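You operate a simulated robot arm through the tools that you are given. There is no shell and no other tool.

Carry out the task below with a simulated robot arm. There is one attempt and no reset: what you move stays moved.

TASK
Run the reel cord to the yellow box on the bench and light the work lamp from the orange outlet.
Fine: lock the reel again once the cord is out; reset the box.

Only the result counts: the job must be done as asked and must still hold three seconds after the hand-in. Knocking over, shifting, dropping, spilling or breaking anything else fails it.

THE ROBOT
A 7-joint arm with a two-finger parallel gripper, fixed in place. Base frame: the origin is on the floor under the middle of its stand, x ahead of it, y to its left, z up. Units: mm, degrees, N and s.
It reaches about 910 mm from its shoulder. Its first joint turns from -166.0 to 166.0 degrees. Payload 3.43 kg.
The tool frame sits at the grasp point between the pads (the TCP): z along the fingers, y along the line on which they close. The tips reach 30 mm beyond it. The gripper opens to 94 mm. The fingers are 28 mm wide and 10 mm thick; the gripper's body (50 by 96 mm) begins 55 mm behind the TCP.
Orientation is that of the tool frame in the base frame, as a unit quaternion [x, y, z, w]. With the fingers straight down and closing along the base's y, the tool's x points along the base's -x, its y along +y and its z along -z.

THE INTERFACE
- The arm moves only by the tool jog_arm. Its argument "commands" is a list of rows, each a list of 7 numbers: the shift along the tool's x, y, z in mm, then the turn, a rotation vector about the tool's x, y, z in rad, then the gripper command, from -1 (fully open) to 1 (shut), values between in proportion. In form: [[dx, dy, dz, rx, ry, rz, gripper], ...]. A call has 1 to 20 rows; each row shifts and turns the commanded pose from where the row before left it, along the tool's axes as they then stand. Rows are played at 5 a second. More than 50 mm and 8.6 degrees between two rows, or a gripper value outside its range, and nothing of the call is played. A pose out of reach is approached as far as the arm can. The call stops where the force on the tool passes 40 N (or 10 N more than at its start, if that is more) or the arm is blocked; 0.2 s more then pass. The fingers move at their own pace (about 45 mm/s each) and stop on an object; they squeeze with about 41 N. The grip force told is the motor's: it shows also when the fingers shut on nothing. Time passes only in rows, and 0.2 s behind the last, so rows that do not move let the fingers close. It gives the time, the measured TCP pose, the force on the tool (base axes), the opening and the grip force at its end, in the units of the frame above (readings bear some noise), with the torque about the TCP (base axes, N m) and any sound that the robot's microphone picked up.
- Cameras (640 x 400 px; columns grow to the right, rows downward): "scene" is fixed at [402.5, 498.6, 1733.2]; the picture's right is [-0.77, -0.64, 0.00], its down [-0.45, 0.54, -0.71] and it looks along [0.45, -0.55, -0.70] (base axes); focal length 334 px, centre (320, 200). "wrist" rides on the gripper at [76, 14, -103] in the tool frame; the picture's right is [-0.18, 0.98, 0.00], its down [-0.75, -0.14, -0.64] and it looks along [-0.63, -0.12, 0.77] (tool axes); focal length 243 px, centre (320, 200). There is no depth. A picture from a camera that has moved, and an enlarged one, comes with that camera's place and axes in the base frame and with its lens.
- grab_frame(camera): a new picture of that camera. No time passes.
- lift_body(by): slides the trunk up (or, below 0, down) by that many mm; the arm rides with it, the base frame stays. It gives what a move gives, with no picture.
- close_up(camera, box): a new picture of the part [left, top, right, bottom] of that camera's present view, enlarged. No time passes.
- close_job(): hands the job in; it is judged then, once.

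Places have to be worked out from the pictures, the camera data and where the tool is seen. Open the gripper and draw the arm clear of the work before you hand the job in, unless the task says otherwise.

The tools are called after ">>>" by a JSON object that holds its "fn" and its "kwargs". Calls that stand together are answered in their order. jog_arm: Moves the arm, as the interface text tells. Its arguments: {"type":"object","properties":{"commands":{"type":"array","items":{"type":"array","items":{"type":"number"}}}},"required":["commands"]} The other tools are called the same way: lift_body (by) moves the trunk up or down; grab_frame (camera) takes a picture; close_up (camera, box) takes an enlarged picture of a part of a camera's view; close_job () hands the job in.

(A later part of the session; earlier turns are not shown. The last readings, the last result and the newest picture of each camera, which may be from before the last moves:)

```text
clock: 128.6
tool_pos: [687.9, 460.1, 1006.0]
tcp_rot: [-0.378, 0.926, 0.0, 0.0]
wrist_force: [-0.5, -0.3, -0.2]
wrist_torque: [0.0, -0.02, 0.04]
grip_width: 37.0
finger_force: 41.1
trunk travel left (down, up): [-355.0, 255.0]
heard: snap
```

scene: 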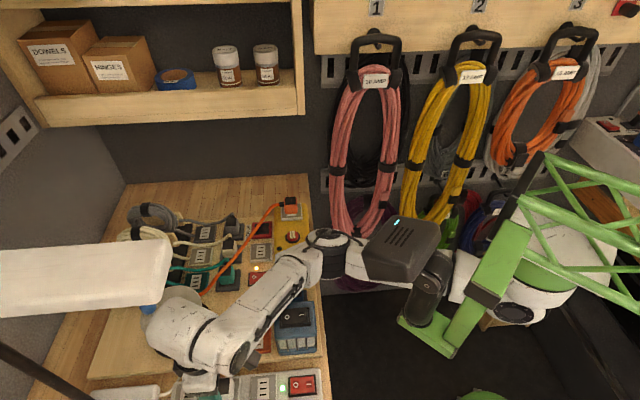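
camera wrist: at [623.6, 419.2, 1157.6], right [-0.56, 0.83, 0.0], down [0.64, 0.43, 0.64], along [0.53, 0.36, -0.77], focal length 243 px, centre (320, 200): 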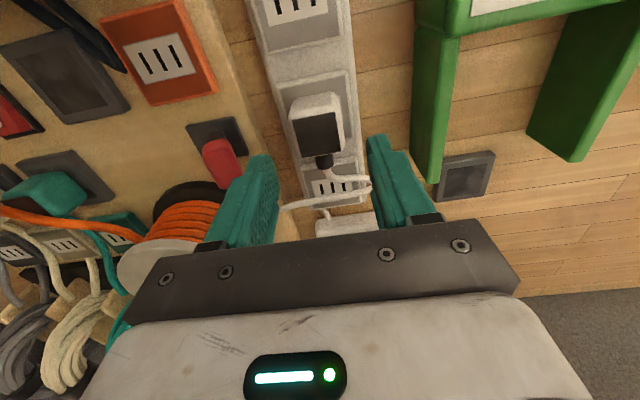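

Unplugged with a snap, no side effects. I raise to z≈1045 and carry it along −f1, then across to above the orange outlet.

>>> {"fn": "jog_arm", "kwargs": {"commands": [[0, 0, -13, 0, 0, 0, 1], [0, 0, -13, 0, 0, 0, 1], [0, 0, -13, 0, 0, 0, 1], [20, 0, 0, 0, 0, 0, 1], [20, 0, 0, 0, 0, 0, 1], [20, -10, 0, 0, 0, 0, 1], [0, -25, 0, 0, 0, 0, 1], [0, -25, 0, 0, 0, 0, 1], [0, -25, 0, 0, 0, 0, 1], [0, -22, 0, 0, 0, 0, 1], [0, 0, 0, 0, 0, 0, 1], [0, 0, 0, 0, 0, 0, 1]]}}

>>> {"fn": "grab_frame", "kwargs": {"camera": "wrist"}}

>>> {"fn": "close_up", "kwargs": {"camera": "wrist", "box": [240, 60, 400, 180]}}

>>> {"fn": "close_up", "kwargs": {"camera": "scene", "box": [150, 280, 340, 400]}}

```text
clock: 131.2
tool_pos: [719.7, 341.1, 1043.7]
tcp_rot: [-0.379, 0.925, 0.0, 0.0]
wrist_force: [-0.3, -0.8, -1.1]
wrist_torque: [0.01, -0.02, 0.0]
grip_width: 36.9
finger_force: 41.3
trunk travel left (down, up): [-355.0, 255.0]
```

```text
taken
camera wrist: at [655.6, 298.4, 1146.0], right [-0.56, 0.83, 0.0], down [0.64, 0.43, 0.64], along [0.53, 0.36, -0.77], focal length 243 px, centre (320, 200)
```

wrist: 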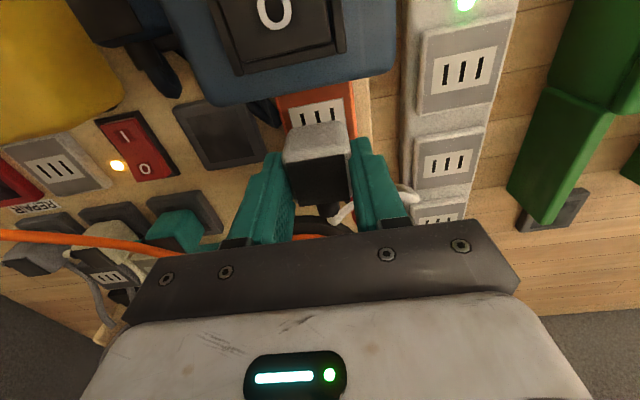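

```text
3.33 times, centred on (320, 120) of wrist
camera zoom: at [655.6, 298.4, 1146.0], right [-0.56, 0.83, 0.0], down [0.64, 0.43, 0.64], along [0.53, 0.36, -0.77], focal length 809 px, centre (320, 467)
```

zoom: 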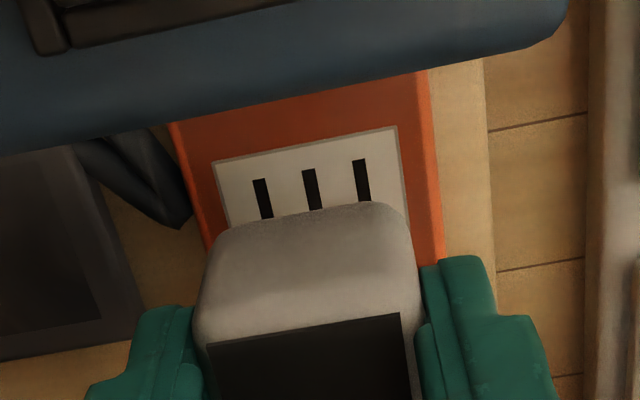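

```text
3.33 times, centred on (245, 340) of scene
camera zoom: at [402.5, 498.6, 1733.2], right [-0.77, -0.64, 0.0], down [-0.45, 0.54, -0.71], along [0.45, -0.55, -0.7], focal length 1114 px, centre (570, -267)
```

zoom: 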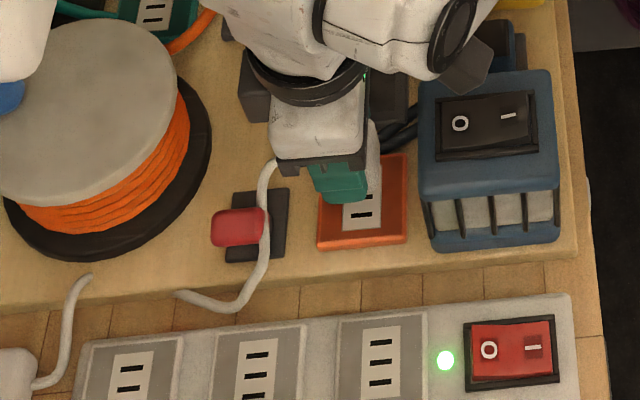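

I correct by (−2.0, −1.9) mm to centre the white plug over the slots, then lower near contact.

>>> {"fn": "jog_arm", "kwargs": {"commands": [[-2.0, -1.9, 12, 0, 0, 0, 1], [0, 0, 15, 0, 0, 0, 1], [0, 0, 12, 0, 0, 0, 1], [0, 0, 0, 0, 0, 0, 1]]}}

>>> {"fn": "close_up", "kwargs": {"camera": "wrist", "box": [240, 60, 400, 180]}}

>>> {"fn": "close_up", "kwargs": {"camera": "scene", "box": [236, 310, 284, 356]}}

```text
clock: 132.2
tool_pos: [723.2, 340.7, 1005.6]
tcp_rot: [-0.379, 0.925, 0.0, 0.0]
wrist_force: [0.4, -0.3, -1.0]
wrist_torque: [-0.04, -0.01, -0.02]
grip_width: 37.0
finger_force: 40.8
trunk travel left (down, up): [-355.0, 255.0]
```

```text
3.33 times, centred on (320, 120) of wrist
camera zoom: at [658.8, 297.9, 1108.4], right [-0.56, 0.83, 0.0], down [0.64, 0.43, 0.64], along [0.53, 0.36, -0.77], focal length 809 px, centre (320, 467)
```

zoom: 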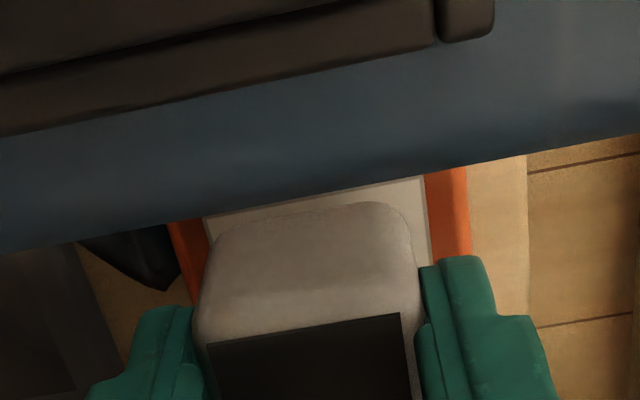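

```text
8.70 times, centred on (260, 333) of scene
camera zoom: at [402.5, 498.6, 1733.2], right [-0.77, -0.64, 0.0], down [-0.45, 0.54, -0.71], along [0.45, -0.55, -0.7], focal length 2907 px, centre (842, -956)
```

zoom: 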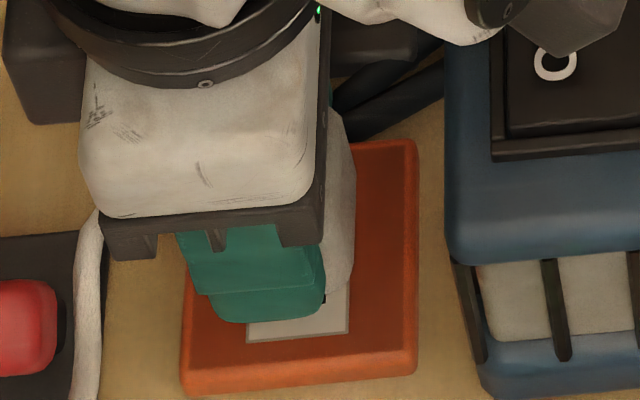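

The plug looks centred between the plate's edges. I lower in small steps, listening.

>>> {"fn": "jog_arm", "kwargs": {"commands": [[0, 0, 3, 0, 0, 0, 1], [0, 0, 2, 0, 0, 0, 1], [0, 0, 1, 0, 0, 0, 1], [0, 0, 0.7, 0, 0, 0, 1]]}}

>>> {"fn": "jog_arm", "kwargs": {"commands": [[0, 0, 0.7, 0, 0, 0, 1], [0, 0, 0.7, 0, 0, 0, 1]]}}

>>> {"fn": "jog_arm", "kwargs": {"commands": [[0, 0, 0.7, 0, 0, 0, 1], [0, 0, 0.7, 0, 0, 0, 1]]}}

```text
clock: 133.2
tool_pos: [723.4, 341.5, 997.9]
tcp_rot: [-0.38, 0.925, 0.0, -0.001]
wrist_force: [-0.1, 0.2, -0.8]
wrist_torque: [0.0, 0.0, 0.01]
grip_width: 37.0
finger_force: 41.0
trunk travel left (down, up): [-355.0, 255.0]
```

```text
clock: 133.8
tool_pos: [724.2, 342.1, 997.6]
tcp_rot: [-0.38, 0.925, 0.001, 0.0]
wrist_force: [-0.6, -0.7, 0.0]
wrist_torque: [-0.01, 0.01, -0.01]
grip_width: 36.7
finger_force: 41.5
trunk travel left (down, up): [-355.0, 255.0]
```

```text
clock: 134.3
tool_pos: [723.0, 339.9, 995.9]
tcp_rot: [-0.38, 0.925, 0.0, 0.0]
wrist_force: [0.8, -0.5, -0.3]
wrist_torque: [0.01, -0.03, -0.02]
grip_width: 37.0
finger_force: 40.8
trunk travel left (down, up): [-355.0, 255.0]
```

>>> {"fn": "jog_arm", "kwargs": {"commands": [[0, 0, 0.7, 0, 0, 0, 1], [0, 0, 0.7, 0, 0, 0, 1]]}}

>>> {"fn": "jog_arm", "kwargs": {"commands": [[0, 0, 0.6, 0, 0, 0, 1], [0, 0, 0.6, 0, 0, 0, 1]]}}

```text
clock: 134.9
tool_pos: [722.9, 341.2, 995.8]
tcp_rot: [-0.379, 0.925, 0.001, 0.0]
wrist_force: [1.6, 0.6, 8.3]
wrist_torque: [-0.09, -0.13, -0.01]
grip_width: 36.9
finger_force: 41.3
trunk travel left (down, up): [-355.0, 255.0]
```

```text
clock: 135.6
tool_pos: [722.6, 341.2, 995.0]
tcp_rot: [-0.379, 0.925, 0.001, 0.001]
wrist_force: [0.1, -0.7, 23.0]
wrist_torque: [-0.12, 0.13, 0.02]
grip_width: 37.2
finger_force: 41.2
trunk travel left (down, up): [-355.0, 255.0]
```

No snap at 23 N with the white plug either. I press somewhat harder.

>>> {"fn": "jog_arm", "kwargs": {"commands": [[0, 0, 0.6, 0, 0, 0, 1], [0, 0, 0.5, 0, 0, 0, 1]]}}

>>> {"fn": "jog_arm", "kwargs": {"commands": [[0, 0, 0.6, 0, 0, 0, 1], [0, 0, 0, 0, 0, 0, 1]]}}

```text
clock: 136.2
tool_pos: [725.1, 342.0, 995.1]
tcp_rot: [-0.379, 0.925, 0.002, 0.004]
wrist_force: [-2.4, -0.8, 15.7]
wrist_torque: [-0.23, 0.26, 0.0]
grip_width: 36.7
finger_force: 40.7
trunk travel left (down, up): [-355.0, 255.0]
stopped in row 2: the force on the tool passed its limit at 40 N (the readings are from after the stop); the commanded pose is now the measured one
```

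```text
clock: 136.8
tool_pos: [724.9, 341.8, 995.5]
tcp_rot: [-0.379, 0.926, 0.002, 0.005]
wrist_force: [2.1, 1.8, 26.4]
wrist_torque: [-0.2, 0.26, 0.01]
grip_width: 37.0
finger_force: 40.2
trunk travel left (down, up): [-355.0, 255.0]
```

Neither small plug latches in the orange outlet, so I compare all the sockets' sizes closely (strip, wall, extension sockets) to find what fits what.

>>> {"fn": "close_up", "kwargs": {"camera": "scene", "box": [250, 368, 282, 400]}}

>>> {"fn": "close_up", "kwargs": {"camera": "scene", "box": [176, 270, 216, 298]}}

>>> {"fn": "close_up", "kwargs": {"camera": "scene", "box": [184, 242, 220, 268]}}

>>> {"fn": "close_up", "kwargs": {"camera": "scene", "box": [186, 220, 222, 246]}}

>>> {"fn": "close_up", "kwargs": {"camera": "scene", "box": [214, 368, 250, 400]}}

```text
12.50 times, centred on (266, 384) of scene
camera zoom: at [402.5, 498.6, 1733.2], right [-0.77, -0.64, 0.0], down [-0.45, 0.54, -0.71], along [0.45, -0.55, -0.7], focal length 4179 px, centre (995, -2100)
```

zoom: 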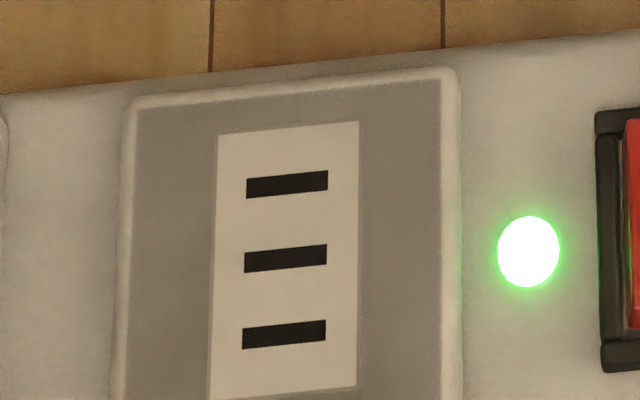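

```text
14.29 times, centred on (196, 284) of scene
camera zoom: at [402.5, 498.6, 1733.2], right [-0.77, -0.64, 0.0], down [-0.45, 0.54, -0.71], along [0.45, -0.55, -0.7], focal length 4776 px, centre (2091, -1000)
```

zoom: 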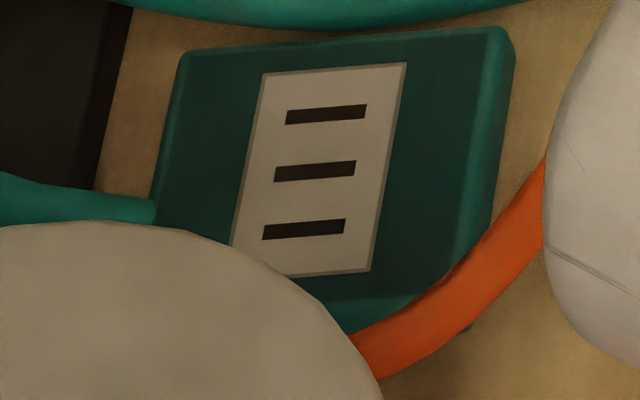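

```text
15.38 times, centred on (202, 255) of scene
camera zoom: at [402.5, 498.6, 1733.2], right [-0.77, -0.64, 0.0], down [-0.45, 0.54, -0.71], along [0.45, -0.55, -0.7], focal length 5144 px, centre (2135, -646)
```

zoom: 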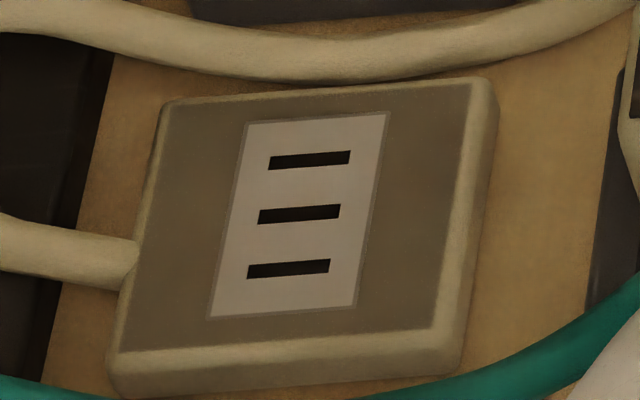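

```text
15.38 times, centred on (204, 233) of scene
camera zoom: at [402.5, 498.6, 1733.2], right [-0.77, -0.64, 0.0], down [-0.45, 0.54, -0.71], along [0.45, -0.55, -0.7], focal length 5144 px, centre (2105, -308)
```

zoom: 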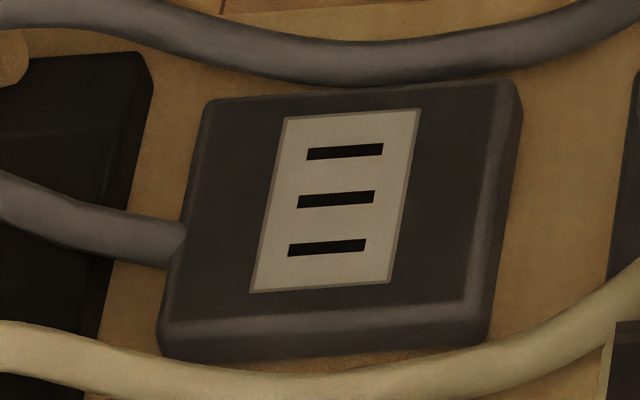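

```text
12.50 times, centred on (232, 384) of scene
camera zoom: at [402.5, 498.6, 1733.2], right [-0.77, -0.64, 0.0], down [-0.45, 0.54, -0.71], along [0.45, -0.55, -0.7], focal length 4179 px, centre (1420, -2100)
```

zoom: 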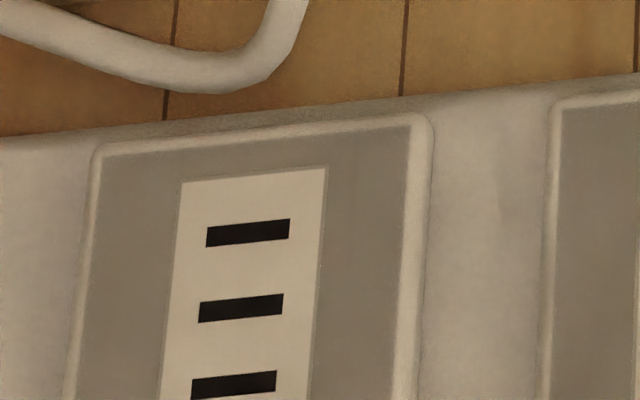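

All extension sockets and the yellow/orange ones share one size; the strip's sockets and the white/blue plugs are a smaller gauge, so neither fits. The green framed white panel with a knob beside the strip may be the real work lamp. First I put the white plug back in its strip socket.

>>> {"fn": "jog_arm", "kwargs": {"commands": [[0, 0, -12, 0, 0, 0, 1], [0, 0, -15, 0, 0, 0, 1], [0, 0, -15, 0, 0, 0, 1], [0, 0, -8, 0, 0, 0, 1], [0, 25, 0, 0, 0, 0, 1], [0, 25, 0, 0, 0, 0, 1], [0, 25, 0, 0, 0, 0, 1], [0, 25, 0, 0, 0, 0, 1], [-20, 8, 0, 0, 0, 0, 1], [-20, 0, 0, 0, 0, 0, 1], [-18, 0, 0, 0, 0, 0, 1], [0, 0, 0, 0, 0, 0, 1], [0, 0, 0, 0, 0, 0, 1]]}}

>>> {"fn": "grab_frame", "kwargs": {"camera": "wrist"}}

>>> {"fn": "close_up", "kwargs": {"camera": "wrist", "box": [240, 60, 400, 180]}}

>>> {"fn": "close_up", "kwargs": {"camera": "wrist", "box": [380, 0, 640, 220]}}

```text
clock: 139.7
tool_pos: [688.9, 458.8, 1042.5]
tcp_rot: [-0.379, 0.925, 0.001, 0.002]
wrist_force: [0.2, 0.6, -1.1]
wrist_torque: [-0.02, 0.03, 0.0]
grip_width: 36.6
finger_force: 40.6
trunk travel left (down, up): [-355.0, 255.0]
```

```text
taken
camera wrist: at [624.6, 416.7, 1145.1], right [-0.56, 0.83, 0.0], down [0.63, 0.43, 0.65], along [0.54, 0.36, -0.76], focal length 243 px, centre (320, 200)
```

wrist: 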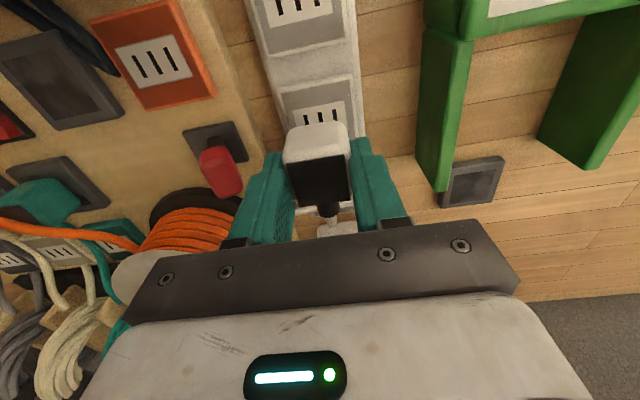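

```text
3.33 times, centred on (320, 120) of wrist
camera zoom: at [624.6, 416.7, 1145.1], right [-0.56, 0.83, 0.0], down [0.63, 0.43, 0.65], along [0.54, 0.36, -0.76], focal length 809 px, centre (320, 467)
```

zoom: 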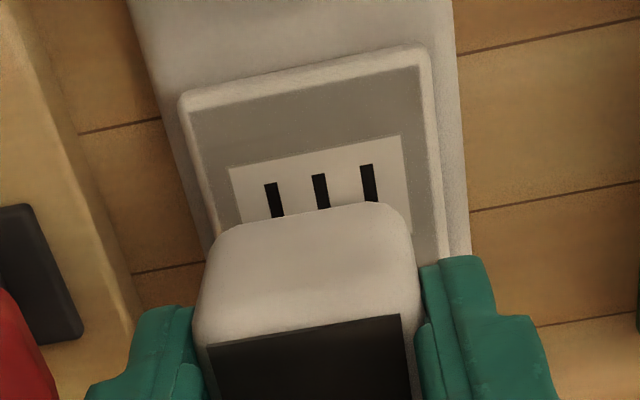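

```text
1.82 times, centred on (510, 110) of wrist
camera zoom: at [624.6, 416.7, 1145.1], right [-0.56, 0.83, 0.0], down [0.63, 0.43, 0.65], along [0.54, 0.36, -0.76], focal length 441 px, centre (-26, 364)
```

zoom: 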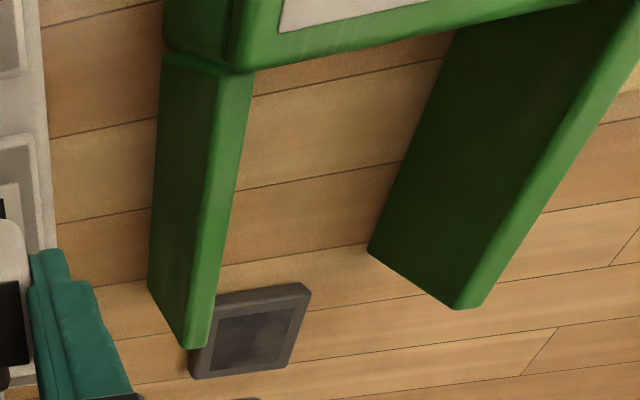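

The strip outlet is within ~0.5 mm of alignment. I trim and lower, pressing gently until it snaps.

>>> {"fn": "jog_arm", "kwargs": {"commands": [[0, 0.5, 12, 0, 0.0045, 0, 1], [0, 0, 15, 0, 0, 0, 1], [0, 0, 10, 0, 0, 0, 1], [0, 0, 3, 0, 0, 0, 1], [0, 0, 1.5, 0, 0, 0, 1], [0, 0, 0, 0, 0, 0, 1]]}}

>>> {"fn": "jog_arm", "kwargs": {"commands": [[0, 0, 0.7, 0, 0, 0, 1], [0, 0, 0.7, 0, 0, 0, 1]]}}

>>> {"fn": "jog_arm", "kwargs": {"commands": [[0, 0, 0.7, 0, 0, 0, 1], [0, 0, 0.7, 0, 0, 0, 1]]}}

```text
clock: 141.1
tool_pos: [690.2, 459.9, 1002.2]
tcp_rot: [-0.379, 0.926, 0.001, 0.0]
wrist_force: [0.7, 0.1, -0.9]
wrist_torque: [-0.02, -0.01, -0.01]
grip_width: 36.9
finger_force: 40.8
trunk travel left (down, up): [-355.0, 255.0]
```

```text
clock: 141.7
tool_pos: [689.8, 460.2, 999.6]
tcp_rot: [-0.38, 0.925, 0.0, -0.001]
wrist_force: [0.2, 0.4, -0.3]
wrist_torque: [0.02, 0.01, -0.01]
grip_width: 36.6
finger_force: 41.1
trunk travel left (down, up): [-355.0, 255.0]
```

```text
clock: 142.2
tool_pos: [690.7, 459.9, 999.8]
tcp_rot: [-0.38, 0.925, 0.0, 0.0]
wrist_force: [-0.7, -0.4, -0.4]
wrist_torque: [-0.03, -0.01, -0.03]
grip_width: 36.9
finger_force: 41.3
trunk travel left (down, up): [-355.0, 255.0]
```

>>> {"fn": "jog_arm", "kwargs": {"commands": [[0, 0, 0.7, 0, 0, 0, 1], [0, 0, 0.7, 0, 0, 0, 1]]}}

>>> {"fn": "jog_arm", "kwargs": {"commands": [[0, 0, 0.6, 0, 0, 0, 1], [0, 0, 0, 0, 0, 0, 1]]}}

```text
clock: 142.8
tool_pos: [689.5, 459.6, 998.5]
tcp_rot: [-0.38, 0.925, -0.001, 0.001]
wrist_force: [-3.2, -1.2, 9.5]
wrist_torque: [-0.03, 0.12, 0.02]
grip_width: 36.7
finger_force: 41.4
trunk travel left (down, up): [-355.0, 255.0]
```

```text
clock: 143.4
tool_pos: [688.0, 460.2, 1000.0]
tcp_rot: [-0.38, 0.925, 0.001, 0.001]
wrist_force: [-3.1, 2.5, 21.5]
wrist_torque: [-0.04, 0.18, 0.01]
grip_width: 37.2
finger_force: 40.9
trunk travel left (down, up): [-355.0, 255.0]
```

No snap here either, though this plug certainly belongs: so the fit tolerance is simply tight and I'm ~0.7 mm off in y. I lift slightly, shift +0.7 mm and press again.

>>> {"fn": "jog_arm", "kwargs": {"commands": [[0, 0, -2.0, 0, 0, 0, 1], [0, 0.7, 0, 0, 0, 0, 1], [0, 0, 1.3, 0, 0, 0, 1], [0, 0, 0.7, 0, 0, 0, 1], [0, 0, 0, 0, 0, 0, 1]]}}

```text
clock: 144.7
tool_pos: [688.1, 460.2, 998.1]
tcp_rot: [-0.379, 0.925, 0.001, 0.0]
wrist_force: [3.4, -0.4, 31.3]
wrist_torque: [-0.08, -0.02, 0.01]
grip_width: 36.8
finger_force: 40.9
trunk travel left (down, up): [-355.0, 255.0]
```

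Still nothing; I step around in 0.7 mm increments.

>>> {"fn": "jog_arm", "kwargs": {"commands": [[0, 0, -2.3, 0, 0, 0, 1], [0.7, 0, 0, 0, 0, 0, 1], [0, 0, 1.4, 0, 0, 0, 1], [0, 0, 0.7, 0, 0, 0, 1], [0, 0, 0, 0, 0, 0, 1]]}}

>>> {"fn": "jog_arm", "kwargs": {"commands": [[0, 0, -2.0, 0, 0, 0, 1], [0, -0.8, 0, 0, 0, 0, 1], [0, 0, 1.3, 0, 0, 0, 1], [0, 0, 0.7, 0, 0, 0, 1], [0, 0, 0, 0, 0, 0, 1]]}}

>>> {"fn": "jog_arm", "kwargs": {"commands": [[0, 0, -2.0, 0, 0, 0, 1], [0, -0.8, 0, 0, 0, 0, 1], [0, 0, 1.3, 0, 0, 0, 1], [0, 0, 0.7, 0, 0, 0, 1], [0, 0, 0, 0, 0, 0, 1]]}}

```text
clock: 145.8
tool_pos: [687.4, 460.5, 998.8]
tcp_rot: [-0.38, 0.925, 0.001, 0.001]
wrist_force: [5.4, 1.5, 32.2]
wrist_torque: [0.04, -0.15, 0.02]
grip_width: 36.6
finger_force: 41.1
trunk travel left (down, up): [-355.0, 255.0]
```

```text
clock: 147.1
tool_pos: [688.4, 459.2, 999.6]
tcp_rot: [-0.379, 0.925, 0.0, 0.001]
wrist_force: [-2.4, 6.4, 29.5]
wrist_torque: [0.22, 0.09, -0.02]
grip_width: 36.8
finger_force: 41.4
trunk travel left (down, up): [-355.0, 255.0]
```

```text
clock: 148.2
tool_pos: [688.2, 458.4, 998.7]
tcp_rot: [-0.379, 0.925, 0.001, 0.001]
wrist_force: [-5.7, 5.7, 30.5]
wrist_torque: [0.07, 0.34, -0.01]
grip_width: 37.1
finger_force: 40.9
trunk travel left (down, up): [-355.0, 255.0]
```

>>> {"fn": "jog_arm", "kwargs": {"commands": [[0, 0, -2.2, 0, 0, 0, 1], [-1.4, 0.2, 0, 0, 0, 0, 1], [0, 0, 1.3, 0, 0, 0, 1], [0, 0, 0.7, 0, 0, 0, 1], [0, 0, 0, 0, 0, 0, 1]]}}

>>> {"fn": "jog_arm", "kwargs": {"commands": [[0, 0, -2.0, 0, 0, 0, 1], [0, 0.8, 0, 0, 0, 0, 1], [0, 0, 1.3, 0, 0, 0, 1], [0, 0, 0.7, 0, 0, 0, 1], [0, 0, 0, 0, 0, 0, 1]]}}

>>> {"fn": "jog_arm", "kwargs": {"commands": [[0, 0, -2.0, 0, 0, 0, 1], [0, 0.8, 0, 0, 0, 0, 1], [0, 0, 1.3, 0, 0, 0, 1], [0, 0, 0.7, 0, 0, 0, 1], [0, 0, 0, 0, 0, 0, 1]]}}

```text
clock: 149.4
tool_pos: [690.4, 458.1, 998.0]
tcp_rot: [-0.379, 0.926, -0.001, 0.002]
wrist_force: [-6.7, -9.1, 30.8]
wrist_torque: [-0.42, 0.37, 0.03]
grip_width: 37.4
finger_force: 41.1
trunk travel left (down, up): [-355.0, 255.0]
```

```text
clock: 150.7
tool_pos: [689.0, 460.4, 998.4]
tcp_rot: [-0.379, 0.925, 0.0, 0.001]
wrist_force: [7.0, -7.6, 23.6]
wrist_torque: [-0.2, -0.18, -0.02]
grip_width: 36.9
finger_force: 40.6
trunk travel left (down, up): [-355.0, 255.0]
```

```text
clock: 151.8
tool_pos: [688.9, 461.9, 998.3]
tcp_rot: [-0.379, 0.925, 0.0, 0.001]
wrist_force: [-3.6, -4.2, 21.6]
wrist_torque: [-0.19, 0.13, 0.03]
grip_width: 36.8
finger_force: 41.3
trunk travel left (down, up): [-355.0, 255.0]
```

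Still no snap. I'll set the plug down centred, release it, withdraw, and compare its pose from the fixed camera with the original picture of it plugged in.

>>> {"fn": "jog_arm", "kwargs": {"commands": [[0, 0, -2.0, 0, 0, 0, 1], [0.7, -0.6, 0, 0, 0, 0, 1], [0, 0, 1.6, 0, 0, 0, 1], [0, 0, 0, 0, 0, 0, 1]]}}

>>> {"fn": "jog_arm", "kwargs": {"commands": [[0, 0, 0, 0, 0, 0, 0.1], [0, 0, 0, 0, 0, 0, -0.1], [0, 0, 0, 0, 0, 0, -0.2], [0, 0, -10, 0, 0, 0, -0.2], [0, 0, -20, 0, 0, 0, -0.2], [0, 0, -20, 0, 0, 0, -0.2], [25, -20, 0, 0, 0, 0, -0.2], [25, -30, 0, 0, 0, 0, -0.2], [10, -40, 0, 0, 0, 0, -0.2], [0, -40, 0, 0, 0, 0, -0.2], [0, -30, 0, 0, 0, 0, -0.2], [0, 0, 0, 0, 0, 0, -0.2]]}}

>>> {"fn": "close_up", "kwargs": {"camera": "scene", "box": [190, 360, 254, 400]}}

>>> {"fn": "grab_frame", "kwargs": {"camera": "scene"}}

```text
clock: 152.8
tool_pos: [688.6, 460.2, 999.1]
tcp_rot: [-0.38, 0.925, 0.001, 0.0]
wrist_force: [-2.2, 3.4, 11.1]
wrist_torque: [0.17, 0.09, 0.07]
grip_width: 37.2
finger_force: 41.7
trunk travel left (down, up): [-355.0, 255.0]
```

```text
clock: 155.4
tool_pos: [758.0, 302.1, 1046.2]
tcp_rot: [-0.38, 0.925, 0.0, 0.0]
wrist_force: [-0.4, 0.0, -0.8]
wrist_torque: [0.02, 0.0, 0.01]
grip_width: 56.3
finger_force: 0.1
trunk travel left (down, up): [-355.0, 255.0]
```

```text
10.00 times, centred on (222, 380) of scene
camera zoom: at [402.5, 498.6, 1733.2], right [-0.77, -0.64, 0.0], down [-0.45, 0.54, -0.71], along [0.45, -0.55, -0.7], focal length 3343 px, centre (1300, -1600)
```

zoom: 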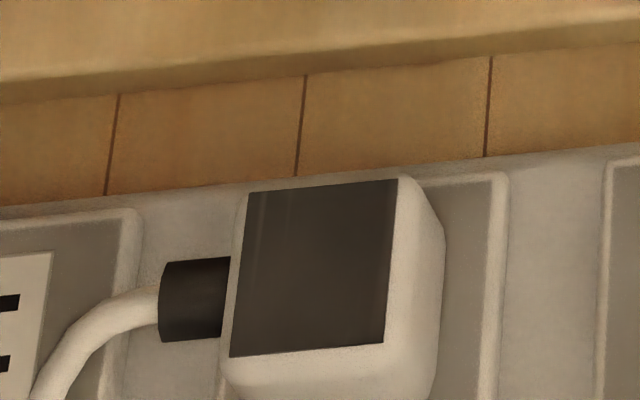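

```text
taken
```

scene: 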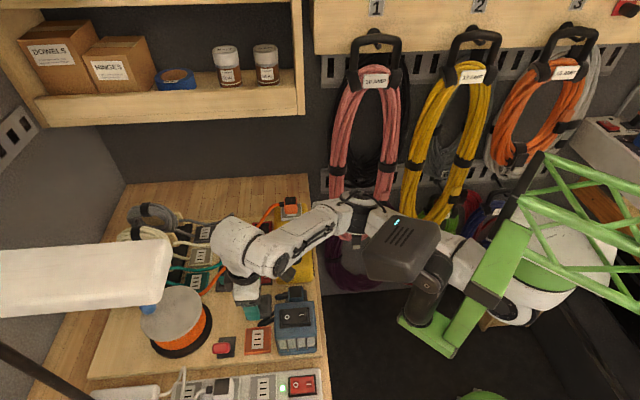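

The plug now stands within ~0.5 mm of its original plugged pose. I go back with shut fingers and press straight down on its top to seat it.

>>> {"fn": "jog_arm", "kwargs": {"commands": [[0, 30, 0, 0, 0, 0, 1], [0, 40, 0, 0, 0, 0, 1], [-10, 40, 0, 0, 0, 0, 1], [-25, 30, 0, 0, 0, 0, 1], [-25, 21, 0, 0, 0, 0, 1], [0, 0, 0, 0, 0, 0, 1], [0, 0, 0, 0, 0, 0, 1]]}}

>>> {"fn": "close_up", "kwargs": {"camera": "wrist", "box": [220, 60, 420, 240]}}

```text
clock: 157.1
tool_pos: [689.6, 459.7, 1047.6]
tcp_rot: [-0.379, 0.925, 0.0, 0.001]
wrist_force: [0.3, 1.1, -0.2]
wrist_torque: [0.01, 0.0, -0.01]
grip_width: 0.0
finger_force: 32.4
trunk travel left (down, up): [-355.0, 255.0]
```

```text
2.22 times, centred on (320, 150) of wrist
camera zoom: at [623.7, 418.4, 1150.0], right [-0.56, 0.83, 0.0], down [0.64, 0.43, 0.64], along [0.53, 0.36, -0.77], focal length 539 px, centre (320, 311)
```

zoom: 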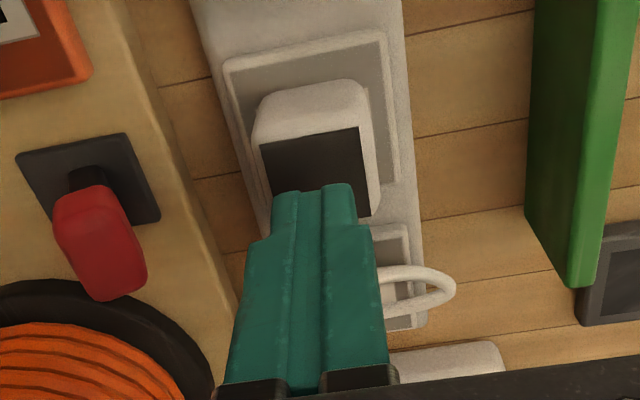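

The shut fingertips are above the plug's centre. I lower onto it and press.

>>> {"fn": "jog_arm", "kwargs": {"commands": [[0.5, -1.5, 10, 0, 0, 0, 1], [0, 0, 10, 0, 0, 0, 1], [0, 0, 2, 0, 0, 0, 1], [0, 0, 1, 0, 0, 0, 1], [0, 0, 0, 0, 0, 0, 1]]}}

>>> {"fn": "jog_arm", "kwargs": {"commands": [[0, 0, 1, 0, 0, 0, 1], [0, 0, 1, 0, 0, 0, 1]]}}

>>> {"fn": "jog_arm", "kwargs": {"commands": [[0, 0, 1, 0, 0, 0, 1], [0, 0, 1, 0, 0, 0, 1]]}}

```text
clock: 158.2
tool_pos: [689.2, 459.6, 1023.8]
tcp_rot: [-0.379, 0.925, 0.001, 0.001]
wrist_force: [0.2, -0.5, 0.0]
wrist_torque: [-0.01, -0.01, -0.03]
grip_width: 0.1
finger_force: 33.0
trunk travel left (down, up): [-355.0, 255.0]
```

```text
clock: 158.8
tool_pos: [689.8, 458.7, 1024.4]
tcp_rot: [-0.379, 0.925, 0.001, 0.0]
wrist_force: [-0.6, 0.5, 10.6]
wrist_torque: [-0.06, 0.08, 0.01]
grip_width: 0.0
finger_force: 33.2
trunk travel left (down, up): [-355.0, 255.0]
```

```text
clock: 159.4
tool_pos: [689.3, 459.4, 1024.1]
tcp_rot: [-0.379, 0.925, 0.001, 0.003]
wrist_force: [-2.8, -1.6, 29.3]
wrist_torque: [-0.11, 0.15, 0.0]
grip_width: 0.0
finger_force: 33.1
trunk travel left (down, up): [-355.0, 255.0]
```

No snap with 29 N on top, so perhaps it is already latched. I check by gripping it again and feeling for resistance to a slight lift.

>>> {"fn": "jog_arm", "kwargs": {"commands": [[0, 0, -10, 0, 0, 0, 1], [0, 0, -16, 0, 0, 0, -0.2], [0, 0, 0, 0, 0, 0, -0.2], [0, 0, 0, 0, 0, 0, -0.2], [0, 1.0, 15, 0, 0, 0, -0.2], [0, 0, 15, 0, 0, 0, -0.2], [0, 0, 15, 0, 0, 0, -0.2], [0, 0, 8, 0, 0, 0, -0.2], [0, 0, 0, 0, 0, 0, -0.2]]}}

>>> {"fn": "close_up", "kwargs": {"camera": "wrist", "box": [200, 60, 440, 240]}}

```text
clock: 161.4
tool_pos: [687.8, 459.6, 994.0]
tcp_rot: [-0.38, 0.925, 0.0, 0.0]
wrist_force: [0.3, 0.0, 0.0]
wrist_torque: [-0.01, -0.01, 0.0]
grip_width: 56.5
finger_force: 0.0
trunk travel left (down, up): [-355.0, 255.0]
```

```text
2.22 times, centred on (320, 150) of wrist
camera zoom: at [623.3, 417.3, 1096.2], right [-0.56, 0.83, 0.0], down [0.64, 0.43, 0.64], along [0.53, 0.36, -0.77], focal length 539 px, centre (320, 311)
```

zoom: 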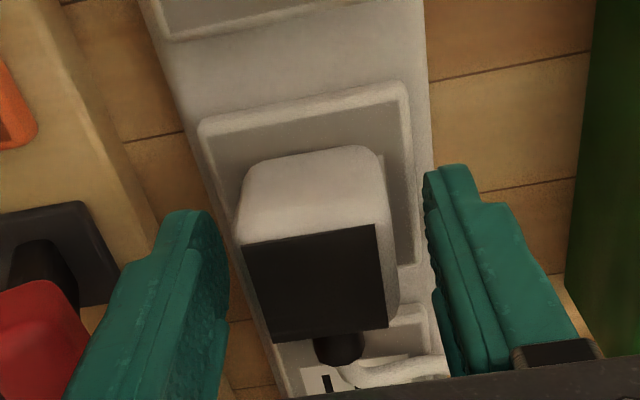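

>>> {"fn": "jog_arm", "kwargs": {"commands": [[0, 0, 0, 0, 0, 0, 0.05], [0, 0, 0, 0, 0, 0, 0.2], [0, 0, 0, 0, 0, 0, 1], [0, 0, 0, 0, 0, 0, 1]]}}

>>> {"fn": "jog_arm", "kwargs": {"commands": [[0, 0, -0.7, 0, 0, 0, 1], [0, 0, -0.7, 0, 0, 0, 1]]}}

```text
clock: 162.4
tool_pos: [688.3, 460.5, 993.5]
tcp_rot: [-0.38, 0.925, -0.001, 0.0]
wrist_force: [0.3, 0.4, 0.4]
wrist_torque: [0.02, 0.02, 0.0]
grip_width: 41.6
finger_force: 41.1
trunk travel left (down, up): [-355.0, 255.0]
```

```text
clock: 163.1
tool_pos: [688.6, 459.1, 994.8]
tcp_rot: [-0.379, 0.926, 0.0, 0.0]
wrist_force: [-0.6, 0.6, -1.0]
wrist_torque: [-0.01, 0.0, -0.01]
grip_width: 41.7
finger_force: 40.8
trunk travel left (down, up): [-355.0, 255.0]
```

The width now reads 41.6 mm: plugs have a wider foot and a narrower top, so they are all one type — and this grip on the foot, taken while it stands flat, should hold it truer. I press down from here.

>>> {"fn": "jog_arm", "kwargs": {"commands": [[0, 0, 0.7, 0, 0, 0, 1], [0, 0, 0.7, 0, 0, 0, 1], [0, 0, 0.6, 0, 0, 0, 1], [0, 0, 0, 0, 0, 0, 1]]}}

>>> {"fn": "jog_arm", "kwargs": {"commands": [[0, 0, 0.6, 0, 0, 0, 1], [0, 0, 0.6, 0, 0, 0, 1]]}}

```text
clock: 164.1
tool_pos: [689.4, 459.0, 992.7]
tcp_rot: [-0.379, 0.925, 0.0, 0.0]
wrist_force: [-1.8, 0.1, 2.7]
wrist_torque: [0.04, 0.03, 0.0]
grip_width: 41.6
finger_force: 41.0
trunk travel left (down, up): [-355.0, 255.0]
```

```text
clock: 164.7
tool_pos: [688.8, 459.8, 994.4]
tcp_rot: [-0.379, 0.926, 0.0, 0.0]
wrist_force: [1.2, 2.0, 13.2]
wrist_torque: [-0.08, 0.12, -0.01]
grip_width: 41.7
finger_force: 41.2
trunk travel left (down, up): [-355.0, 255.0]
```

I slide by (+0.4, −0.5) mm, the offset seen against the original picture, still under light pressure.

>>> {"fn": "jog_arm", "kwargs": {"commands": [[0.4, -0.5, 0, 0, 0, 0, 1], [0, 0, 0, 0, 0, 0, 1]]}}

>>> {"fn": "jog_arm", "kwargs": {"commands": [[0, -0.5, 0, 0, 0, 0, 1], [0, 0, 0, 0, 0, 0, 1]]}}

>>> {"fn": "jog_arm", "kwargs": {"commands": [[0, -0.5, 0, 0, 0, 0, 1], [0, 0, 0, 0, 0, 0, 1]]}}

```text
clock: 165.2
tool_pos: [688.9, 459.1, 994.0]
tcp_rot: [-0.378, 0.926, 0.0, 0.002]
wrist_force: [3.9, 6.4, 21.8]
wrist_torque: [0.11, 0.0, -0.03]
grip_width: 41.6
finger_force: 40.5
trunk travel left (down, up): [-355.0, 255.0]
```

```text
clock: 165.8
tool_pos: [686.9, 459.7, 993.0]
tcp_rot: [-0.379, 0.925, 0.001, 0.001]
wrist_force: [3.9, 7.3, 27.1]
wrist_torque: [0.13, -0.05, -0.01]
grip_width: 41.4
finger_force: 41.1
trunk travel left (down, up): [-355.0, 255.0]
```

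```text
clock: 166.4
tool_pos: [688.5, 459.0, 992.9]
tcp_rot: [-0.379, 0.925, -0.001, 0.001]
wrist_force: [0.3, 9.4, 29.2]
wrist_torque: [0.2, -0.01, -0.01]
grip_width: 41.2
finger_force: 41.5
trunk travel left (down, up): [-355.0, 255.0]
```

No snap yet at 29 N. Perhaps these sockets are stiffer, so I press harder step by step.

>>> {"fn": "jog_arm", "kwargs": {"commands": [[0, 0.5, 0.5, 0, 0, 0, 1], [0, 0, 0.5, 0, 0, 0, 1], [0, 0, 0, 0, 0, 0, 1]]}}

>>> {"fn": "jog_arm", "kwargs": {"commands": [[0, 0, 0.5, 0, 0, 0, 1], [0, 0, 0, 0, 0, 0, 1]]}}

```text
clock: 167.2
tool_pos: [688.6, 459.8, 992.4]
tcp_rot: [-0.38, 0.925, 0.0, 0.0]
wrist_force: [-1.2, 5.1, 33.6]
wrist_torque: [0.0, 0.05, -0.02]
grip_width: 41.7
finger_force: 40.7
trunk travel left (down, up): [-355.0, 255.0]
```

```text
clock: 167.8
tool_pos: [688.0, 458.9, 991.9]
tcp_rot: [-0.379, 0.925, 0.0, 0.001]
wrist_force: [-2.9, 4.0, 35.3]
wrist_torque: [0.0, 0.08, 0.0]
grip_width: 41.4
finger_force: 41.2
trunk travel left (down, up): [-355.0, 255.0]
```

The height is creeping down under ~35 N. I continue pressing in half-millimetre steps.

>>> {"fn": "jog_arm", "kwargs": {"commands": [[0, 0, 0.5, 0, 0, 0, 1], [0, 0, 0.5, 0, 0, 0, 1], [0, 0, 0, 0, 0, 0, 1]]}}

>>> {"fn": "jog_arm", "kwargs": {"commands": [[0, 0, 0.5, 0, 0, 0, 1], [0, 0, 0.5, 0, 0, 0, 1], [0, 0, 0, 0, 0, 0, 1]]}}

```text
clock: 168.7
tool_pos: [688.7, 459.0, 991.4]
tcp_rot: [-0.379, 0.925, 0.0, 0.001]
wrist_force: [-0.3, 3.0, 35.2]
wrist_torque: [0.0, 0.02, 0.01]
grip_width: 41.4
finger_force: 41.6
trunk travel left (down, up): [-355.0, 255.0]
```

```text
clock: 169.4
tool_pos: [688.1, 458.2, 990.5]
tcp_rot: [-0.378, 0.926, 0.001, 0.001]
wrist_force: [-1.3, 2.0, 35.0]
wrist_torque: [-0.01, 0.04, 0.0]
grip_width: 41.2
finger_force: 41.0
trunk travel left (down, up): [-355.0, 255.0]
```

Force saturates at 35 N because the fingers slip. I try again properly: lift 3 mm and set down at fine offsets with this flat grip.

>>> {"fn": "jog_arm", "kwargs": {"commands": [[0, 0, -4.5, 0, 0, 0, 1], [0, 0, -2, 0, 0, 0, 1], [0, 0.5, 0, 0, 0, 0, 1], [0, 0, 2.0, 0, 0, 0, 1], [0, 0, 1, 0, 0, 0, 1], [0, 0, 0, 0, 0, 0, 1]]}}

>>> {"fn": "jog_arm", "kwargs": {"commands": [[0, 0, 0.7, 0, 0, 0, 1], [0, 0, 0.5, 0, 0, 0, 1]]}}

```text
clock: 170.8
tool_pos: [689.6, 459.9, 991.4]
tcp_rot: [-0.379, 0.925, 0.0, 0.0]
wrist_force: [0.1, 0.4, -0.7]
wrist_torque: [0.0, 0.01, 0.01]
grip_width: 41.6
finger_force: 41.3
trunk travel left (down, up): [-355.0, 255.0]
```

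```text
clock: 171.4
tool_pos: [689.0, 458.7, 990.5]
tcp_rot: [-0.379, 0.925, 0.0, 0.0]
wrist_force: [-0.3, 0.0, -0.5]
wrist_torque: [-0.02, -0.01, 0.04]
grip_width: 41.4
finger_force: 41.1
trunk travel left (down, up): [-355.0, 255.0]
```

>>> {"fn": "jog_arm", "kwargs": {"commands": [[0, 0, 0.6, 0, 0, 0, 1], [0, 0, 0.5, 0, 0, 0, 1]]}}

>>> {"fn": "jog_arm", "kwargs": {"commands": [[0, 0, 0.5, 0, 0, 0, 1], [0, 0, 0.5, 0, 0, 0, 1]]}}

```text
clock: 172.1
tool_pos: [688.5, 460.1, 989.5]
tcp_rot: [-0.379, 0.925, 0.0, -0.001]
wrist_force: [-0.4, -0.9, 0.3]
wrist_torque: [-0.03, -0.02, -0.01]
grip_width: 41.7
finger_force: 40.6
trunk travel left (down, up): [-355.0, 255.0]
```

```text
clock: 172.7
tool_pos: [687.8, 459.6, 989.6]
tcp_rot: [-0.38, 0.925, 0.0, 0.002]
wrist_force: [-0.6, 1.9, 7.6]
wrist_torque: [-0.04, 0.01, -0.03]
grip_width: 41.3
finger_force: 40.8
trunk travel left (down, up): [-355.0, 255.0]
```

>>> {"fn": "jog_arm", "kwargs": {"commands": [[0, 0, 0.6, 0, 0, 0, 1], [0, 0, 0, 0, 0, 0, 1]]}}

>>> {"fn": "jog_arm", "kwargs": {"commands": [[0, 0, -2.5, 0, 0, 0, 1], [0, -0.6, 0, 0, 0, 0, 1], [0, 0, 1.5, 0, 0, 0, 1], [0, 0, 1.0, 0, 0, 0, 1], [0, 0, 0, 0, 0, 0, 1]]}}

>>> {"fn": "jog_arm", "kwargs": {"commands": [[0, 0, -2.5, 0, 0, 0, 1], [0, -0.6, 0, 0, 0, 0, 1], [0, 0, 1.5, 0, 0, 0, 1], [0, 0, 1.0, 0, 0, 0, 1], [0, 0, 0, 0, 0, 0, 1]]}}

```text
clock: 173.2
tool_pos: [687.8, 459.7, 989.9]
tcp_rot: [-0.379, 0.925, 0.0, 0.002]
wrist_force: [-1.0, 3.8, 17.6]
wrist_torque: [-0.01, 0.06, -0.02]
grip_width: 41.6
finger_force: 40.3
trunk travel left (down, up): [-355.0, 255.0]
```

```text
clock: 174.4
tool_pos: [687.5, 458.2, 990.6]
tcp_rot: [-0.378, 0.926, 0.001, 0.001]
wrist_force: [-0.3, 1.2, 20.8]
wrist_torque: [-0.07, 0.07, 0.02]
grip_width: 41.4
finger_force: 40.9
trunk travel left (down, up): [-355.0, 255.0]
```

```text
clock: 175.7
tool_pos: [689.3, 458.5, 989.8]
tcp_rot: [-0.38, 0.925, 0.001, 0.001]
wrist_force: [-3.2, 1.1, 24.9]
wrist_torque: [-0.12, 0.16, -0.01]
grip_width: 41.4
finger_force: 41.2
trunk travel left (down, up): [-355.0, 255.0]
```

A plausible picture: the pins must drop ~1 mm into the slots, needing sub-millimetre alignment. So I reduce the press to a few newtons and slide slowly across in fine steps until they drop in.

>>> {"fn": "jog_arm", "kwargs": {"commands": [[0, 0, -1.0, 0, 0, 0, 1], [0, 0, 0, 0, 0, 0, 1]]}}

>>> {"fn": "jog_arm", "kwargs": {"commands": [[0, 0.25, 0, 0, 0, 0, 1], [0, 0.25, 0, 0, 0, 0, 1], [0, 0.25, 0, 0, 0, 0, 1], [0, 0.25, 0, 0, 0, 0, 1], [0, 0.25, 0, 0, 0, 0, 1], [0, 0.25, 0, 0, 0, 0, 1]]}}

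>>> {"fn": "jog_arm", "kwargs": {"commands": [[0, 0.25, 0, 0, 0, 0, 1], [0, 0.25, 0, 0, 0, 0, 1], [0, 0.25, 0, 0, 0, 0, 1], [0, 0.25, 0, 0, 0, 0, 1], [0, 0.25, 0, 0, 0, 0, 1], [0, 0.25, 0, 0, 0, 0, 1]]}}

```text
clock: 176.2
tool_pos: [689.1, 458.6, 989.8]
tcp_rot: [-0.38, 0.925, 0.0, 0.001]
wrist_force: [-1.0, 6.2, 23.0]
wrist_torque: [0.11, -0.01, 0.0]
grip_width: 41.3
finger_force: 40.9
trunk travel left (down, up): [-355.0, 255.0]
```

```text
clock: 177.7
tool_pos: [688.5, 458.7, 988.9]
tcp_rot: [-0.379, 0.925, -0.001, 0.0]
wrist_force: [-1.0, -4.5, 21.6]
wrist_torque: [-0.1, -0.03, 0.0]
grip_width: 41.7
finger_force: 41.4
trunk travel left (down, up): [-355.0, 255.0]
```

```text
clock: 179.1
tool_pos: [688.3, 459.3, 990.2]
tcp_rot: [-0.378, 0.926, 0.001, 0.001]
wrist_force: [4.1, -6.6, 20.0]
wrist_torque: [-0.16, -0.05, 0.03]
grip_width: 41.6
finger_force: 40.4
trunk travel left (down, up): [-355.0, 255.0]
```

The press is still 20 N, so it's sticking. I back off to a few newtons and slide again.

>>> {"fn": "jog_arm", "kwargs": {"commands": [[0, 0, -0.7, 0, 0, 0, 1], [0, 0, 0, 0, 0, 0, 1]]}}

>>> {"fn": "jog_arm", "kwargs": {"commands": [[0, 0, -0.7, 0, 0, 0, 1], [0, 0, 0, 0, 0, 0, 1]]}}

```text
clock: 179.7
tool_pos: [687.3, 459.1, 989.4]
tcp_rot: [-0.379, 0.925, 0.0, 0.0]
wrist_force: [6.6, -3.2, 17.1]
wrist_torque: [0.03, -0.16, -0.01]
grip_width: 41.3
finger_force: 41.1
trunk travel left (down, up): [-355.0, 255.0]
```

```text
clock: 180.2
tool_pos: [688.1, 459.2, 989.9]
tcp_rot: [-0.38, 0.925, 0.0, -0.001]
wrist_force: [4.2, -2.3, 12.7]
wrist_torque: [0.11, -0.09, -0.04]
grip_width: 41.7
finger_force: 41.1
trunk travel left (down, up): [-355.0, 255.0]
```

>>> {"fn": "jog_arm", "kwargs": {"commands": [[0, 0, -1.1, 0, 0, 0, 1], [0, -0.25, 0, 0, 0, 0, 1], [0, -0.25, 0, 0, 0, 0, 1], [0, -0.25, 0, 0, 0, 0, 1], [0, -0.25, 0, 0, 0, 0, 1]]}}

>>> {"fn": "jog_arm", "kwargs": {"commands": [[0, -0.25, 0, 0, 0, 0, 1], [0, -0.25, 0, 0, 0, 0, 1], [0, -0.25, 0, 0, 0, 0, 1], [0, -0.25, 0, 0, 0, 0, 1], [0, -0.25, 0, 0, 0, 0, 1]]}}

>>> {"fn": "jog_arm", "kwargs": {"commands": [[0, -0.25, 0, 0, 0, 0, 1], [0, -0.25, 0, 0, 0, 0, 1], [0, -0.25, 0, 0, 0, 0, 1], [0, -0.25, 0, 0, 0, 0, 1], [0, -0.25, 0, 0, 0, 0, 1]]}}

```text
clock: 181.4
tool_pos: [688.6, 459.6, 991.0]
tcp_rot: [-0.38, 0.925, 0.0, 0.0]
wrist_force: [-0.3, -0.7, -0.9]
wrist_torque: [0.0, 0.01, 0.0]
grip_width: 41.4
finger_force: 41.6
trunk travel left (down, up): [-355.0, 255.0]
```

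```text
clock: 182.7
tool_pos: [689.0, 459.6, 990.8]
tcp_rot: [-0.379, 0.925, 0.0, -0.001]
wrist_force: [0.2, -0.5, -0.2]
wrist_torque: [0.02, 0.0, 0.01]
grip_width: 41.6
finger_force: 41.5
trunk travel left (down, up): [-355.0, 255.0]
```

```text
clock: 183.8
tool_pos: [689.6, 457.1, 990.8]
tcp_rot: [-0.379, 0.926, 0.0, 0.0]
wrist_force: [-0.2, -0.8, 0.0]
wrist_torque: [0.0, 0.0, -0.03]
grip_width: 41.3
finger_force: 40.9
trunk travel left (down, up): [-355.0, 255.0]
```

>>> {"fn": "jog_arm", "kwargs": {"commands": [[0, 0, 0.5, 0, 0, 0, 1], [0, 0, 0.4, 0, 0, 0, 1], [0, 0, 0, 0, 0, 0, 1]]}}

>>> {"fn": "jog_arm", "kwargs": {"commands": [[0, 0, 0.4, 0, 0, 0, 1], [0, 0, 0, 0, 0, 0, 1]]}}

```text
clock: 184.7
tool_pos: [689.8, 458.9, 990.2]
tcp_rot: [-0.38, 0.925, 0.0, 0.0]
wrist_force: [1.1, -0.3, -1.2]
wrist_torque: [0.0, -0.02, 0.0]
grip_width: 41.6
finger_force: 40.7
trunk travel left (down, up): [-355.0, 255.0]
```

```text
clock: 185.2
tool_pos: [690.5, 457.2, 989.9]
tcp_rot: [-0.38, 0.925, 0.0, 0.001]
wrist_force: [-0.6, -0.4, -0.6]
wrist_torque: [-0.03, 0.03, -0.05]
grip_width: 41.5
finger_force: 41.0
trunk travel left (down, up): [-355.0, 255.0]
```

>>> {"fn": "jog_arm", "kwargs": {"commands": [[0, 0, 0.5, 0, 0, 0, 1], [0, 0, 0, 0, 0, 0, 1]]}}

>>> {"fn": "jog_arm", "kwargs": {"commands": [[0, 0, 0.4, 0, 0, 0, 1], [0, 0, 0, 0, 0, 0, 1]]}}

```text
clock: 185.8
tool_pos: [689.4, 458.8, 989.1]
tcp_rot: [-0.379, 0.925, 0.001, 0.0]
wrist_force: [-0.9, 0.0, 3.7]
wrist_torque: [0.06, 0.06, 0.02]
grip_width: 41.7
finger_force: 41.1
trunk travel left (down, up): [-355.0, 255.0]
```

```text
clock: 186.4
tool_pos: [689.6, 457.4, 989.1]
tcp_rot: [-0.379, 0.925, 0.0, 0.0]
wrist_force: [-1.2, -2.0, 7.9]
wrist_torque: [-0.02, 0.07, 0.04]
grip_width: 41.7
finger_force: 41.1
trunk travel left (down, up): [-355.0, 255.0]
```

Light contact (8 N). I sweep slowly in +y.

>>> {"fn": "jog_arm", "kwargs": {"commands": [[0, 0.25, 0, 0, 0, 0, 1], [0, 0.25, 0, 0, 0, 0, 1], [0, 0.25, 0, 0, 0, 0, 1], [0, 0.25, 0, 0, 0, 0, 1], [0, 0.25, 0, 0, 0, 0, 1]]}}

>>> {"fn": "jog_arm", "kwargs": {"commands": [[0, 0.25, 0, 0, 0, 0, 1], [0, 0.25, 0, 0, 0, 0, 1], [0, 0.25, 0, 0, 0, 0, 1], [0, 0.25, 0, 0, 0, 0, 1], [0, 0.25, 0, 0, 0, 0, 1]]}}

>>> {"fn": "jog_arm", "kwargs": {"commands": [[0, 0.25, 0, 0, 0, 0, 1], [0, 0.25, 0, 0, 0, 0, 1], [0, 0.25, 0, 0, 0, 0, 1], [0, 0.25, 0, 0, 0, 0, 1], [0, 0.25, 0, 0, 0, 0, 1]]}}

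```text
clock: 187.7
tool_pos: [688.6, 457.7, 988.6]
tcp_rot: [-0.379, 0.925, 0.0, 0.0]
wrist_force: [1.9, 0.1, 6.1]
wrist_torque: [0.07, -0.11, -0.03]
grip_width: 41.6
finger_force: 40.9
trunk travel left (down, up): [-355.0, 255.0]
```

```text
clock: 188.8
tool_pos: [686.9, 458.4, 988.8]
tcp_rot: [-0.38, 0.925, 0.001, 0.0]
wrist_force: [0.5, -1.4, 3.3]
wrist_torque: [0.07, -0.02, 0.01]
grip_width: 41.4
finger_force: 40.6
trunk travel left (down, up): [-355.0, 255.0]
```

```text
clock: 190.1
tool_pos: [687.9, 460.0, 988.3]
tcp_rot: [-0.379, 0.925, 0.0, 0.0]
wrist_force: [0.4, -0.6, 2.9]
wrist_torque: [0.01, -0.01, 0.0]
grip_width: 41.5
finger_force: 40.8
trunk travel left (down, up): [-355.0, 255.0]
```

Nothing along this line. I shift x by −0.5 mm and sweep back, then other lines.

>>> {"fn": "jog_arm", "kwargs": {"commands": [[-0.25, 0, 0.3, 0, 0, 0, 1], [-0.25, 0, 0.2, 0, 0, 0, 1], [0, -0.35, 0, 0, 0, 0, 1], [0, -0.35, 0, 0, 0, 0, 1], [0, -0.35, 0, 0, 0, 0, 1], [0, -0.35, 0, 0, 0, 0, 1], [0, -0.35, 0, 0, 0, 0, 1], [0, -0.35, 0, 0, 0, 0, 1], [0, -0.35, 0, 0, 0, 0, 1], [0, -0.35, 0, 0, 0, 0, 1], [0, -0.35, 0, 0, 0, 0, 1], [0, -0.35, 0, 0, 0, 0, 1]]}}

>>> {"fn": "jog_arm", "kwargs": {"commands": [[-0.25, 0, 0, 0, 0, 0, 1], [-0.25, 0, 0, 0, 0, 0, 1], [0, 0.35, 0, 0, 0, 0, 1], [0, 0.35, 0, 0, 0, 0, 1], [0, 0.35, 0, 0, 0, 0, 1], [0, 0.35, 0, 0, 0, 0, 1], [0, 0.35, 0, 0, 0, 0, 1], [0, 0.35, 0, 0, 0, 0, 1], [0, 0.35, 0, 0, 0, 0, 1], [0, 0.35, 0, 0, 0, 0, 1], [0, 0.35, 0, 0, 0, 0, 1], [0, 0.35, 0, 0, 0, 0, 1]]}}

```text
clock: 192.7
tool_pos: [688.7, 457.3, 990.1]
tcp_rot: [-0.38, 0.925, 0.0, -0.001]
wrist_force: [-2.8, 2.4, 10.3]
wrist_torque: [0.03, 0.04, -0.02]
grip_width: 41.8
finger_force: 41.2
trunk travel left (down, up): [-355.0, 255.0]
```

```text
clock: 195.2
tool_pos: [688.4, 461.0, 989.0]
tcp_rot: [-0.38, 0.925, 0.0, 0.0]
wrist_force: [1.1, -5.6, 16.0]
wrist_torque: [-0.12, 0.03, 0.02]
grip_width: 41.5
finger_force: 41.3
trunk travel left (down, up): [-355.0, 255.0]
```

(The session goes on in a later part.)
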